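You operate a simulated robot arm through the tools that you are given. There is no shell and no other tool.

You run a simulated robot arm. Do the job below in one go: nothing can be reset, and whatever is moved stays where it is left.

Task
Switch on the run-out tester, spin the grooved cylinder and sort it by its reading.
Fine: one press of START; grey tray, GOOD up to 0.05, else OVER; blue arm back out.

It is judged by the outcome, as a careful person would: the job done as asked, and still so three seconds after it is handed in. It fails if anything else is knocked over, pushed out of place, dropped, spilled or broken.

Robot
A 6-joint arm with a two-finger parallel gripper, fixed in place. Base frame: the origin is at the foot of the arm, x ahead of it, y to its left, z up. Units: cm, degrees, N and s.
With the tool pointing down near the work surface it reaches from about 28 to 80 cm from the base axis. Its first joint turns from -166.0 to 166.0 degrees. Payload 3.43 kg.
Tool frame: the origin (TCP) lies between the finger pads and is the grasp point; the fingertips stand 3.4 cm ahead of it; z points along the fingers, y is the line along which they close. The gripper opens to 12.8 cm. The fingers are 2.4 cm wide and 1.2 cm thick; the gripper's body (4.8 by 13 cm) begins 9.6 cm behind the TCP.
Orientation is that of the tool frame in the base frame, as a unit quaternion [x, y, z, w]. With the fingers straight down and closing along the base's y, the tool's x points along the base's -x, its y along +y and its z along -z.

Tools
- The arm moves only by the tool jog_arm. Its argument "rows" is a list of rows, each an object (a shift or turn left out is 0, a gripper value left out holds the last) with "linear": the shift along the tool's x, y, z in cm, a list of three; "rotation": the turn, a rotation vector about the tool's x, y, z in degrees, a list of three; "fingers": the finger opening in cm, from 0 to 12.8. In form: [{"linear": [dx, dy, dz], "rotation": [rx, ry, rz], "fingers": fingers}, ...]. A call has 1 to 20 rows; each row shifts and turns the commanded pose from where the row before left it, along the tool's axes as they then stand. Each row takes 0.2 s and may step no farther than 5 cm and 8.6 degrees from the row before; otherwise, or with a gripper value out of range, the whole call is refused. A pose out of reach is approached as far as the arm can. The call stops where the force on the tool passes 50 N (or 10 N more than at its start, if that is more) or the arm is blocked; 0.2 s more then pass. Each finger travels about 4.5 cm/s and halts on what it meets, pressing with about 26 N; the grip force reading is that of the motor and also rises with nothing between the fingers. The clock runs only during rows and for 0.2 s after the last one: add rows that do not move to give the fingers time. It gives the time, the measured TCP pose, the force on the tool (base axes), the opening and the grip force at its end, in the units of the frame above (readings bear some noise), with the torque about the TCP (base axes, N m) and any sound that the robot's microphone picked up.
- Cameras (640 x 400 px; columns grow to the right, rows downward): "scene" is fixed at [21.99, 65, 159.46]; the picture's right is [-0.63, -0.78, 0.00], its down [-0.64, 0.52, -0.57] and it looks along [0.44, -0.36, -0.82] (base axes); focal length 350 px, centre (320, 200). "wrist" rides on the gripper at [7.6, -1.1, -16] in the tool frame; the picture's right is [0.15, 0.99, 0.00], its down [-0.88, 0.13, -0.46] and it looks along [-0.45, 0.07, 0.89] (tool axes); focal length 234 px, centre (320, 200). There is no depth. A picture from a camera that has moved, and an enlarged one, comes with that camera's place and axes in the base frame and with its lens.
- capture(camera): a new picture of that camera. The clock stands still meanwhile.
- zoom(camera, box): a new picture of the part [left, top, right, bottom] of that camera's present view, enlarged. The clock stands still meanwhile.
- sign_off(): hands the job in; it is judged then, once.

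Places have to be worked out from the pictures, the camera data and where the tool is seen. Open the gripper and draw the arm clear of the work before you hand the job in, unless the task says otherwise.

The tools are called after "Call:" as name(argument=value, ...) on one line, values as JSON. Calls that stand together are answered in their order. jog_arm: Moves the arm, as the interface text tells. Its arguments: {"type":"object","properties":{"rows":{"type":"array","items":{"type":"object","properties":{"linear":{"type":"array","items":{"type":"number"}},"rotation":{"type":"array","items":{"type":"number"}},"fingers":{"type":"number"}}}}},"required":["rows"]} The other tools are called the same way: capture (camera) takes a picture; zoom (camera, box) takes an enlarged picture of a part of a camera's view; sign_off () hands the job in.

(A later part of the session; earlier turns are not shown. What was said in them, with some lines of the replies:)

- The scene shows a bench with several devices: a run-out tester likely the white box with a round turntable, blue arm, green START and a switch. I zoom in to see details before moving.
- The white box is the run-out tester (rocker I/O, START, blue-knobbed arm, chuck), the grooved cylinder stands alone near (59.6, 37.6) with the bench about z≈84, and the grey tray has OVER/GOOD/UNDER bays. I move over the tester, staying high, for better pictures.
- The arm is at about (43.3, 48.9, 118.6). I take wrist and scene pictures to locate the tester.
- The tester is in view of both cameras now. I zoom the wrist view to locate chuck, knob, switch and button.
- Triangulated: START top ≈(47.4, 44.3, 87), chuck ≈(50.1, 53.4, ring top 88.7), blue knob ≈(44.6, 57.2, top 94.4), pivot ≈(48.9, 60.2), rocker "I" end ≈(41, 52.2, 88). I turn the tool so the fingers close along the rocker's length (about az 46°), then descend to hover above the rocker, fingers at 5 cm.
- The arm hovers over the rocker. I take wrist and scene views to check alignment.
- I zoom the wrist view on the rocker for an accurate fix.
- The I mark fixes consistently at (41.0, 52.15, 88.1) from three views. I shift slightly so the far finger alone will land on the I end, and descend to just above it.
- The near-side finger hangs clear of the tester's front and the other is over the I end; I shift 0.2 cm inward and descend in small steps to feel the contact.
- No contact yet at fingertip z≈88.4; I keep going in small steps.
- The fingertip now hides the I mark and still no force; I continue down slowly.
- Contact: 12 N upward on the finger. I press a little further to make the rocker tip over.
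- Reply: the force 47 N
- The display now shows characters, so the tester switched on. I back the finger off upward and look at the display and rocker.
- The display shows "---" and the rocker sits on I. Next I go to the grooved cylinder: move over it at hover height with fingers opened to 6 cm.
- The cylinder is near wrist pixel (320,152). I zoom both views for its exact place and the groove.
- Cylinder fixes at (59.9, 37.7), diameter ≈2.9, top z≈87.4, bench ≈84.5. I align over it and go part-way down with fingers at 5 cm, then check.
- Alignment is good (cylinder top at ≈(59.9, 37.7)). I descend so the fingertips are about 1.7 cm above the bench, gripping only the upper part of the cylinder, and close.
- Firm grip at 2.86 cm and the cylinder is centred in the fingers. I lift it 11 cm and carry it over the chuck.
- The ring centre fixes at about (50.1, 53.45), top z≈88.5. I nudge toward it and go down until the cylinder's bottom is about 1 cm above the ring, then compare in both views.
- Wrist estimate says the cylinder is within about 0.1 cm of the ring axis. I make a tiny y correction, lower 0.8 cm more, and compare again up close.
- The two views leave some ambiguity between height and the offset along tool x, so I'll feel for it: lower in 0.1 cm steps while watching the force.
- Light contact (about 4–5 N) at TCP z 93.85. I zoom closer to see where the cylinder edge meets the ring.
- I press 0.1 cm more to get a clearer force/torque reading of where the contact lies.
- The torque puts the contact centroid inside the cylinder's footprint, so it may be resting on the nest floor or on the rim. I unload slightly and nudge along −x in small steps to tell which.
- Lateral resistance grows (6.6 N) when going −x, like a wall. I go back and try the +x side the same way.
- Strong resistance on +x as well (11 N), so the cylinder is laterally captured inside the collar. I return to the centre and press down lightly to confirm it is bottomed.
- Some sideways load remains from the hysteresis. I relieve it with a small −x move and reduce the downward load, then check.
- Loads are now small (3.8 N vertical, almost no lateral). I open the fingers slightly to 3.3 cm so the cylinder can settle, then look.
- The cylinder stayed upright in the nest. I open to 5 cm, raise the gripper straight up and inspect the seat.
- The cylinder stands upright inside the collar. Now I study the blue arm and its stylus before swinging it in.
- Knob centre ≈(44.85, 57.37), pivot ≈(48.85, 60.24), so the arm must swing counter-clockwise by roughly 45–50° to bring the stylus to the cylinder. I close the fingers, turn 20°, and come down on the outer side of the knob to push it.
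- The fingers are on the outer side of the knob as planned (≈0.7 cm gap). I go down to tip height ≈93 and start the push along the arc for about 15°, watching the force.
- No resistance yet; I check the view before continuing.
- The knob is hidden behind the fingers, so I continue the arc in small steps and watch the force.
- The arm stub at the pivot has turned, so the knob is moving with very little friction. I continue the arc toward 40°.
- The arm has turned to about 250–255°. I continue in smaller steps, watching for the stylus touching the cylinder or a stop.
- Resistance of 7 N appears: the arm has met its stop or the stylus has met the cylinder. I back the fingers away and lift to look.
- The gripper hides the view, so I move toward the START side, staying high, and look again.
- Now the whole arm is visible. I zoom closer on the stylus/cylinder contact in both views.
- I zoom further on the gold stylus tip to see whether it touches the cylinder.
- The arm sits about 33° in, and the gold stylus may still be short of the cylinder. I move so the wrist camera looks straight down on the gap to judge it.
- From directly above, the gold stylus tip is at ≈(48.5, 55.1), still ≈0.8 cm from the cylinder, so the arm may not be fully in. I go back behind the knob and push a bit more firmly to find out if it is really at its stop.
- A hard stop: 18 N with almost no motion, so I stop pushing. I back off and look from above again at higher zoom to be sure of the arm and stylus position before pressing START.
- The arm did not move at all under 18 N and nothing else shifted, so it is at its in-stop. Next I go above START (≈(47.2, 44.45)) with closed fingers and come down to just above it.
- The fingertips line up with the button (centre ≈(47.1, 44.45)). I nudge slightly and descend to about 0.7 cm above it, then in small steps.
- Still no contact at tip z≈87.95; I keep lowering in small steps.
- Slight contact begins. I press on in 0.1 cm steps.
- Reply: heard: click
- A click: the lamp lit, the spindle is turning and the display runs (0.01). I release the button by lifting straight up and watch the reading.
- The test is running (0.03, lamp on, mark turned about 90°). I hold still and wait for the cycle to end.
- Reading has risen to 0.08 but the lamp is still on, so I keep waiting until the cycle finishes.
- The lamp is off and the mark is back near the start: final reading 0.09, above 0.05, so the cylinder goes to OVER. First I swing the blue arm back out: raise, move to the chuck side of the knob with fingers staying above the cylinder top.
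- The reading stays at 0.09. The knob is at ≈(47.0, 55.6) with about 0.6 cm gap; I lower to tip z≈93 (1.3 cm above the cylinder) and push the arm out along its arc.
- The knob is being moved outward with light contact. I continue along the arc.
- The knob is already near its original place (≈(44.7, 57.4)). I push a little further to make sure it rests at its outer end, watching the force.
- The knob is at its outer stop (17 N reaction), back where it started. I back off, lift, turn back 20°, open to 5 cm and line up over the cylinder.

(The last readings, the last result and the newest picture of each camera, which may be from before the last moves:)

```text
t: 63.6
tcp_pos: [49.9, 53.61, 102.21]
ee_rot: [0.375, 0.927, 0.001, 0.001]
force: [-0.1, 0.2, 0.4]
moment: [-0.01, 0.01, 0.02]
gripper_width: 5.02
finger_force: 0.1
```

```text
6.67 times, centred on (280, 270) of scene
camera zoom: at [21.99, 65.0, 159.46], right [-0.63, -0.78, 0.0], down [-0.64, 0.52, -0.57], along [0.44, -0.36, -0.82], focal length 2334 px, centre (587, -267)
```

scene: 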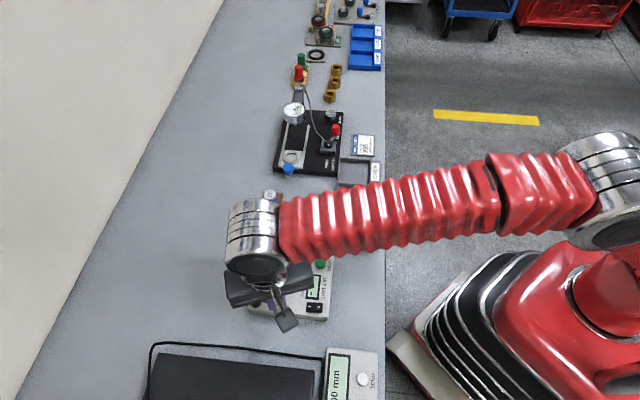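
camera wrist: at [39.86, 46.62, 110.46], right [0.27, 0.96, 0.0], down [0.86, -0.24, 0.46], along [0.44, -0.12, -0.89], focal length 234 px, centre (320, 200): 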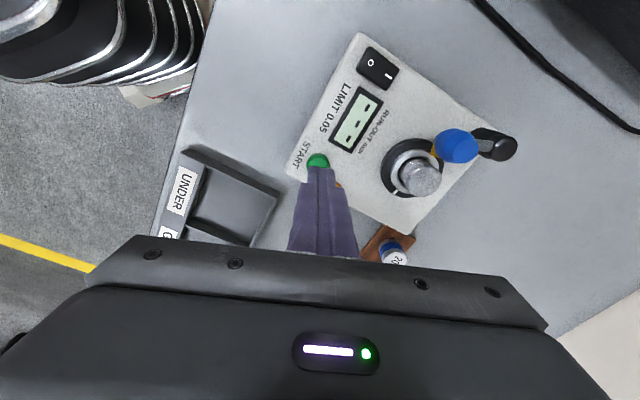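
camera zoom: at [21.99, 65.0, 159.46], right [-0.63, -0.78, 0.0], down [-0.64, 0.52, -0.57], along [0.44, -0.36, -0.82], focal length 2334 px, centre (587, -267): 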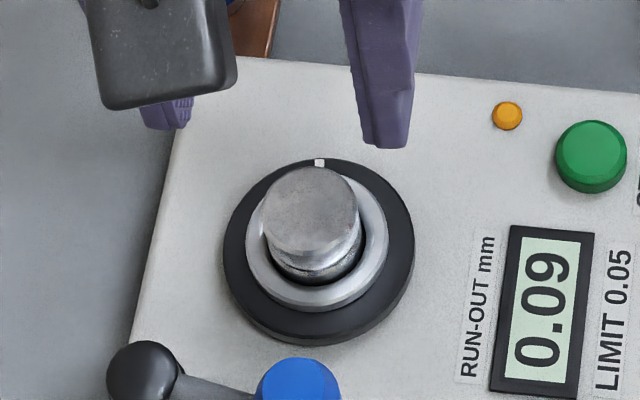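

The cylinder is still upright in the collar. I make a small correction, descend to the same grip height (TCP ≈93.7) and close on it.

Call:
jog_arm(rows=[{"linear": [-0.12, 0.04, 3]}, {"linear": [0, 0, 3]}, {"linear": [0, 0, 2]}, {"linear": [0, 0, 0.5]}, {}])

Call:
zoom(camera="wrist", box=[240, 110, 400, 210])

Call:
zoom(camera="scene", box=[248, 250, 312, 290])

```text
t: 64.8
tcp_pos: [50.07, 53.34, 93.77]
ee_rot: [0.374, 0.927, 0.0, 0.001]
force: [-0.3, 0.6, -0.1]
moment: [0.01, 0.0, 0.04]
gripper_width: 4.98
finger_force: 0.0
```

```text
4.00 times, centred on (320, 160) of wrist
camera zoom: at [43.77, 57.93, 109.78], right [0.58, 0.81, 0.0], down [0.72, -0.52, 0.46], along [0.37, -0.27, -0.89], focal length 937 px, centre (320, 360)
```

zoom: 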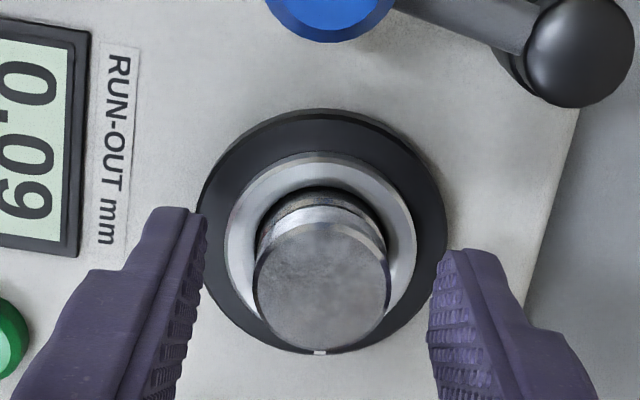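

```text
10.00 times, centred on (280, 270) of scene
camera zoom: at [21.99, 65.0, 159.46], right [-0.63, -0.78, 0.0], down [-0.64, 0.52, -0.57], along [0.44, -0.36, -0.82], focal length 3500 px, centre (720, -500)
```

zoom: 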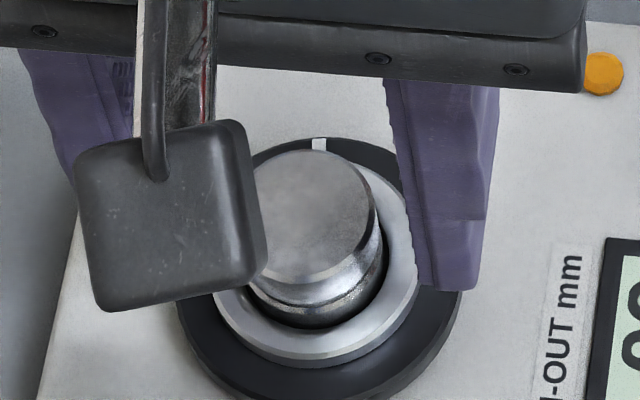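

The cylinder lies centred between the fingers, in the same relative place as the first grasp. I close, check the grip, and lift slowly.

Call:
jog_arm(rows=[{"fingers": 2.4}, {}, {}, {}, {}])

```text
t: 66.0
tcp_pos: [50.1, 53.42, 93.75]
ee_rot: [0.375, 0.927, 0.001, 0.002]
force: [-0.1, 0.3, 0.4]
moment: [-0.02, 0.01, 0.02]
gripper_width: 2.82
finger_force: 26.3
```

Call:
jog_arm(rows=[{"linear": [0, 0, -0.5]}, {"linear": [0, 0, -1]}, {"linear": [0, 0, -2]}, {"linear": [0, 0, -3.5]}, {}])

Call:
zoom(camera="wrist", box=[224, 90, 416, 210])

Call:
zoom(camera="scene", box=[320, 140, 400, 260])

```text
t: 67.2
tcp_pos: [49.9, 53.3, 100.7]
ee_rot: [0.375, 0.927, 0.0, 0.001]
force: [-0.3, 0.2, -1.0]
moment: [0.03, -0.01, 0.0]
gripper_width: 2.88
finger_force: 26.0
```

```text
3.33 times, centred on (320, 150) of wrist
camera zoom: at [43.62, 57.87, 116.79], right [0.58, 0.81, 0.0], down [0.72, -0.52, 0.46], along [0.37, -0.27, -0.89], focal length 781 px, centre (320, 367)
```

zoom: 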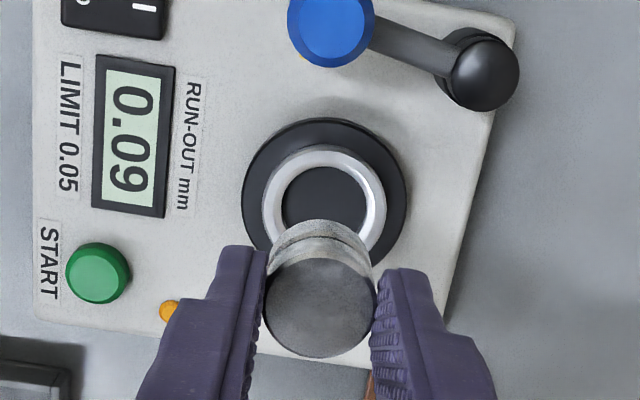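

```text
3.33 times, centred on (360, 200) of scene
camera zoom: at [21.99, 65.0, 159.46], right [-0.63, -0.78, 0.0], down [-0.64, 0.52, -0.57], along [0.44, -0.36, -0.82], focal length 1167 px, centre (187, 200)
```

zoom: 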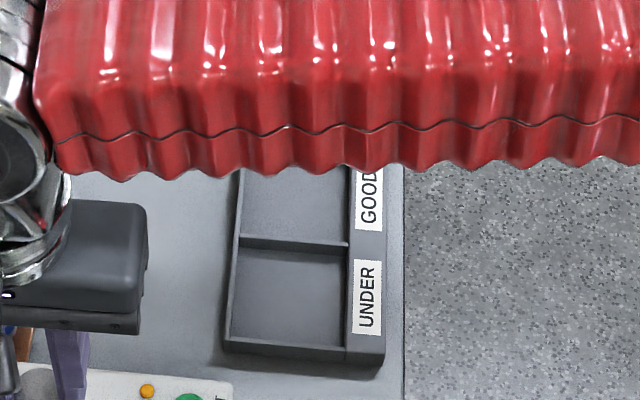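

The cylinder is held and clear of the chuck. The OVER bay (furthest from the tester) computes to about (63.2, 19.7); I carry it there at height and look.

Call:
jog_arm(rows=[{"linear": [-3.65, -1.663, 0]}, {"linear": [-3.65, -1.663, 0]}, {"linear": [-3.65, -1.663, 0]}, {"linear": [-3.65, -1.663, 0]}, {"linear": [-3.65, -1.663, 0]}, {"linear": [-3.65, -1.663, 0]}, {"linear": [-3.65, -1.663, 0]}, {"linear": [-3.65, -1.663, 0]}, {"linear": [-3.65, -1.663, 0]}, {}, {}])

Call:
capture(camera="wrist")

Call:
capture(camera="scene")

```text
t: 69.6
tcp_pos: [63.34, 19.71, 100.7]
ee_rot: [0.375, 0.927, 0.0, 0.001]
force: [0.0, -0.4, -1.2]
moment: [-0.03, -0.02, 0.0]
gripper_width: 2.87
finger_force: 26.5
```

```text
taken
camera wrist: at [57.11, 24.33, 116.84], right [0.58, 0.81, 0.0], down [0.72, -0.52, 0.46], along [0.37, -0.27, -0.89], focal length 234 px, centre (320, 200)
```

wrist: 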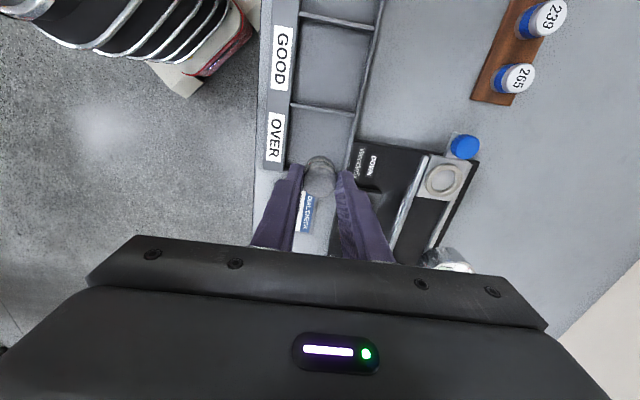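

```text
taken
```

scene: 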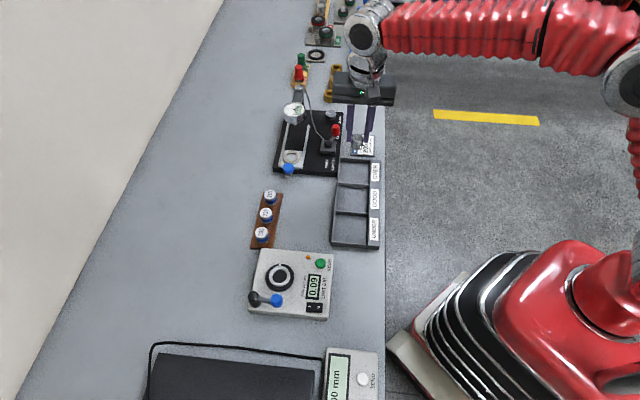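

I zoom in on the OVER bay for an accurate centre and to check clearances.

Call:
zoom(camera="wrist", box=[240, 80, 400, 200])

Call:
zoom(camera="scene", box=[310, 80, 406, 180])

```text
3.33 times, centred on (320, 140) of wrist
camera zoom: at [57.11, 24.33, 116.84], right [0.58, 0.81, 0.0], down [0.72, -0.52, 0.46], along [0.37, -0.27, -0.89], focal length 781 px, centre (320, 400)
```

zoom: 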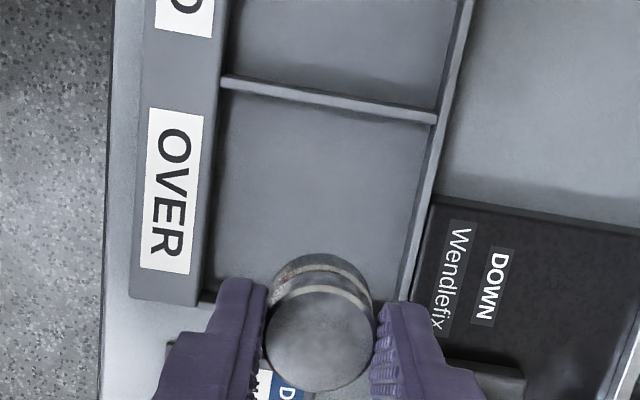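

```text
4.00 times, centred on (358, 130) of scene
camera zoom: at [21.99, 65.0, 159.46], right [-0.63, -0.78, 0.0], down [-0.64, 0.52, -0.57], along [0.44, -0.36, -0.82], focal length 1400 px, centre (168, 480)
```

zoom: 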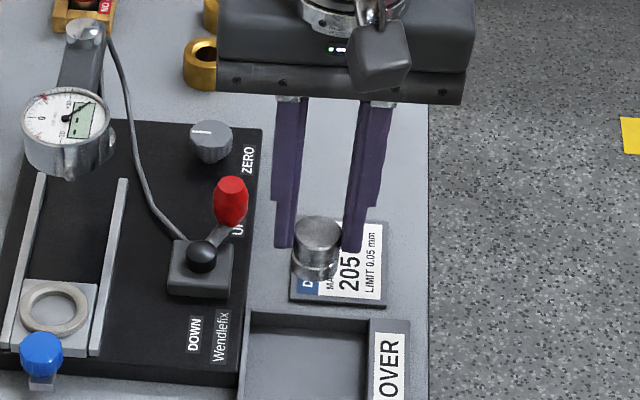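

OVER bay centre is about (63.0, 19.9) and over 8 cm wide, so fingers fit. I centre and lower to just above the tray floor.

Call:
jog_arm(rows=[{"linear": [0.39, -0.11, 2.5]}, {"linear": [0, 0, 2.5]}, {"linear": [0, 0, 2.5]}, {"linear": [0, 0, 2]}, {}])

Call:
zoom(camera="wrist", box=[224, 90, 416, 210])

Call:
zoom(camera="scene", box=[318, 130, 398, 200])

```text
t: 70.8
tcp_pos: [62.94, 20.25, 91.25]
ee_rot: [0.375, 0.927, -0.001, 0.001]
force: [-1.0, 0.1, -0.3]
moment: [-0.03, 0.01, 0.0]
gripper_width: 2.86
finger_force: 26.2
```

```text
3.33 times, centred on (320, 150) of wrist
camera zoom: at [56.64, 24.66, 107.3], right [0.58, 0.81, 0.0], down [0.72, -0.52, 0.46], along [0.37, -0.27, -0.89], focal length 781 px, centre (320, 367)
```

zoom: 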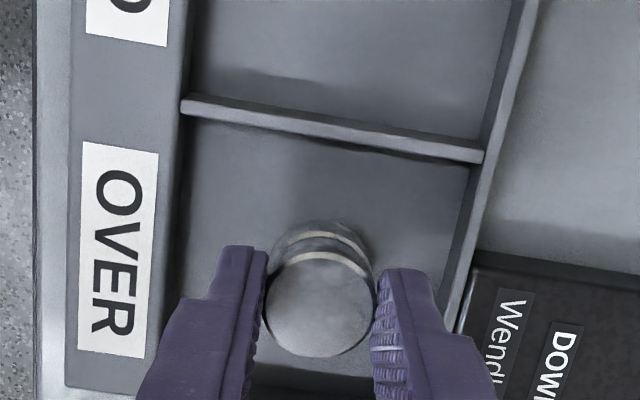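

```text
5.71 times, centred on (358, 165) of scene
camera zoom: at [21.99, 65.0, 159.46], right [-0.63, -0.78, 0.0], down [-0.64, 0.52, -0.57], along [0.44, -0.36, -0.82], focal length 2000 px, centre (103, 400)
```

zoom: 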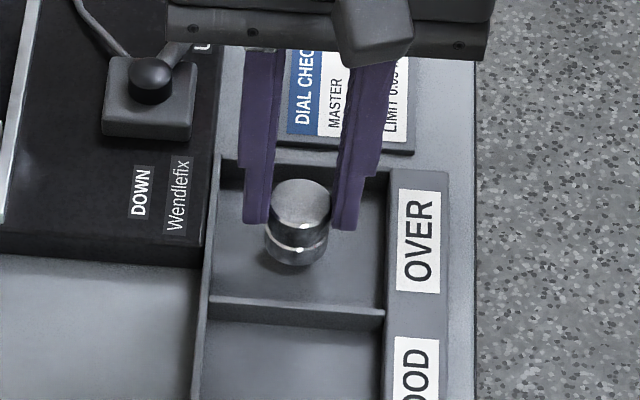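

The cylinder is well inside the OVER bay. I lower slowly to touch the floor.

Call:
jog_arm(rows=[{"linear": [0, 0, 0.5]}, {"linear": [0, 0, 0.4]}, {"linear": [0, 0, 0.15]}, {"linear": [0, 0, 0.15]}, {}])

```text
t: 72.0
tcp_pos: [62.94, 20.16, 90.01]
ee_rot: [0.375, 0.927, 0.0, 0.002]
force: [-1.4, -1.4, -0.5]
moment: [-0.02, 0.04, 0.01]
gripper_width: 2.88
finger_force: 25.8
```

Call:
jog_arm(rows=[{"linear": [0, 0, 0.1]}, {"linear": [0, 0, 0.1]}, {"linear": [0, 0, 0.1]}, {}])

```text
t: 73.0
tcp_pos: [62.95, 20.18, 89.87]
ee_rot: [0.374, 0.927, 0.002, 0.002]
force: [-1.4, -1.4, 17.2]
moment: [-0.1, 0.05, -0.01]
gripper_width: 2.87
finger_force: 25.9
```

It is on the tray floor (17 N). I ease off slightly and open the fingers.

Call:
jog_arm(rows=[{"linear": [0, 0, -0.15]}, {}, {"fingers": 3.4}, {"fingers": 4.4}, {}, {}])

Call:
zoom(camera="wrist", box=[224, 90, 416, 210])

```text
t: 74.4
tcp_pos: [62.99, 20.09, 90.04]
ee_rot: [0.374, 0.927, 0.001, 0.001]
force: [-0.2, -0.3, -0.1]
moment: [-0.01, 0.03, -0.03]
gripper_width: 4.39
finger_force: 0.0
```

```text
3.33 times, centred on (320, 150) of wrist
camera zoom: at [56.66, 24.64, 106.04], right [0.58, 0.81, 0.0], down [0.72, -0.52, 0.46], along [0.37, -0.27, -0.89], focal length 781 px, centre (320, 367)
```

zoom: 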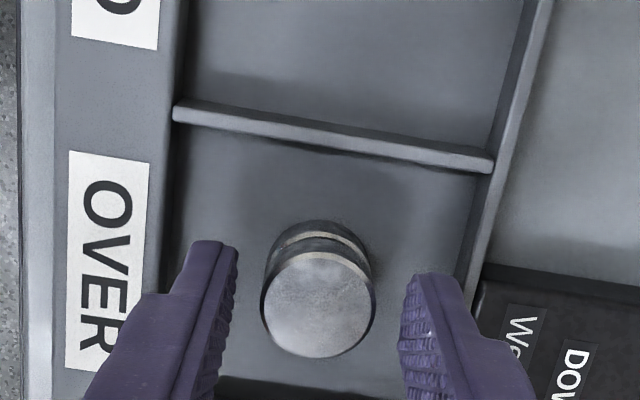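

The cylinder stands free in the OVER bay. I lift straight up and withdraw the arm toward the robot side, then check the whole scene.

Call:
jog_arm(rows=[{"linear": [0, 0, -1.5]}, {"linear": [0, 0, -3]}, {"linear": [0, 0, -4]}, {"linear": [0, 0, -4]}, {"linear": [0, 0, -4]}, {"linear": [0, -4, -2]}, {"linear": [0, -4, -2]}, {"linear": [0, -4, 0]}, {"linear": [0, -4, 0]}, {}])

Call:
capture(camera="scene")

Call:
zoom(camera="scene", box=[318, 130, 398, 250])

Call:
zoom(camera="scene", box=[232, 230, 344, 325])

```text
t: 76.6
tcp_pos: [51.76, 8.46, 110.31]
ee_rot: [0.374, 0.927, 0.001, 0.001]
force: [-0.1, -0.1, 0.1]
moment: [-0.01, 0.01, 0.02]
gripper_width: 4.41
finger_force: 0.0
```

```text
taken
```

scene: 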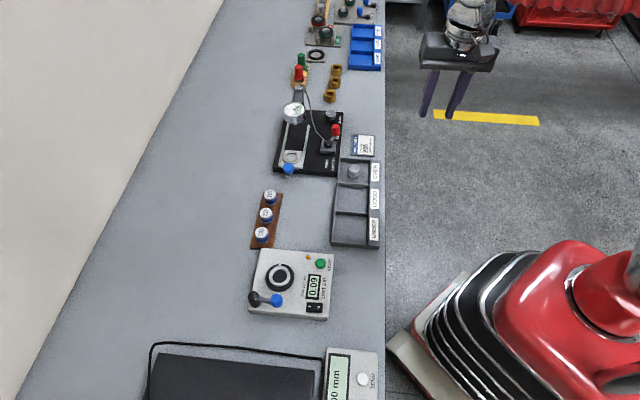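

```text
3.33 times, centred on (358, 190) of scene
camera zoom: at [21.99, 65.0, 159.46], right [-0.63, -0.78, 0.0], down [-0.64, 0.52, -0.57], along [0.44, -0.36, -0.82], focal length 1167 px, centre (193, 233)
```

zoom: 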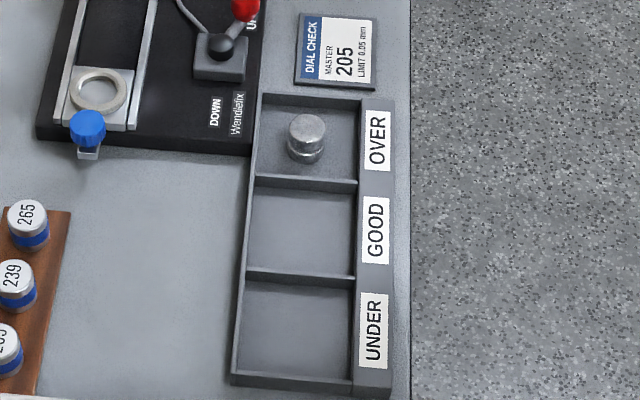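

```text
4.21 times, centred on (288, 278) of scene
camera zoom: at [21.99, 65.0, 159.46], right [-0.63, -0.78, 0.0], down [-0.64, 0.52, -0.57], along [0.44, -0.36, -0.82], focal length 1474 px, centre (455, -126)
```

zoom: 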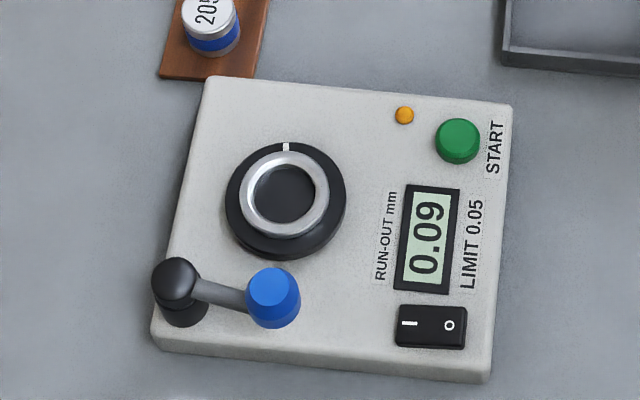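

The cylinder stands in the grey tray's OVER bay (reading 0.09 > 0.05). The blue arm is back at its original out position, nothing else has moved, and the gripper is open and clear, so I hand the job in.

Call:
sign_off()

```text
The job is handed in.
```

The grooved cylinder read 0.09 mm run-out, over the 0.05 limit, so it is now standing upright in the OVER bay of the grey tray.

- **Tester:** I switched it on at the rocker, seated the cylinder in the chuck and swung the blue arm in to its stop. I then pressed START once. The reading climbed while the chuck turned and held at 0.09 after the lamp went out.
- **Stylus gap:** With the blue arm hard against its stop, the gold stylus still looked about 0.8 cm short of the cylinder from above. The arm did not move further under an 18 N push. I took the reading as valid because the tester ran its full cycle and settled on a value.
- **Afterwards:** The blue arm is back out where it started, the gripper is open and clear of the bench, and nothing else looks moved in the final pictures. I left the tester switched on.
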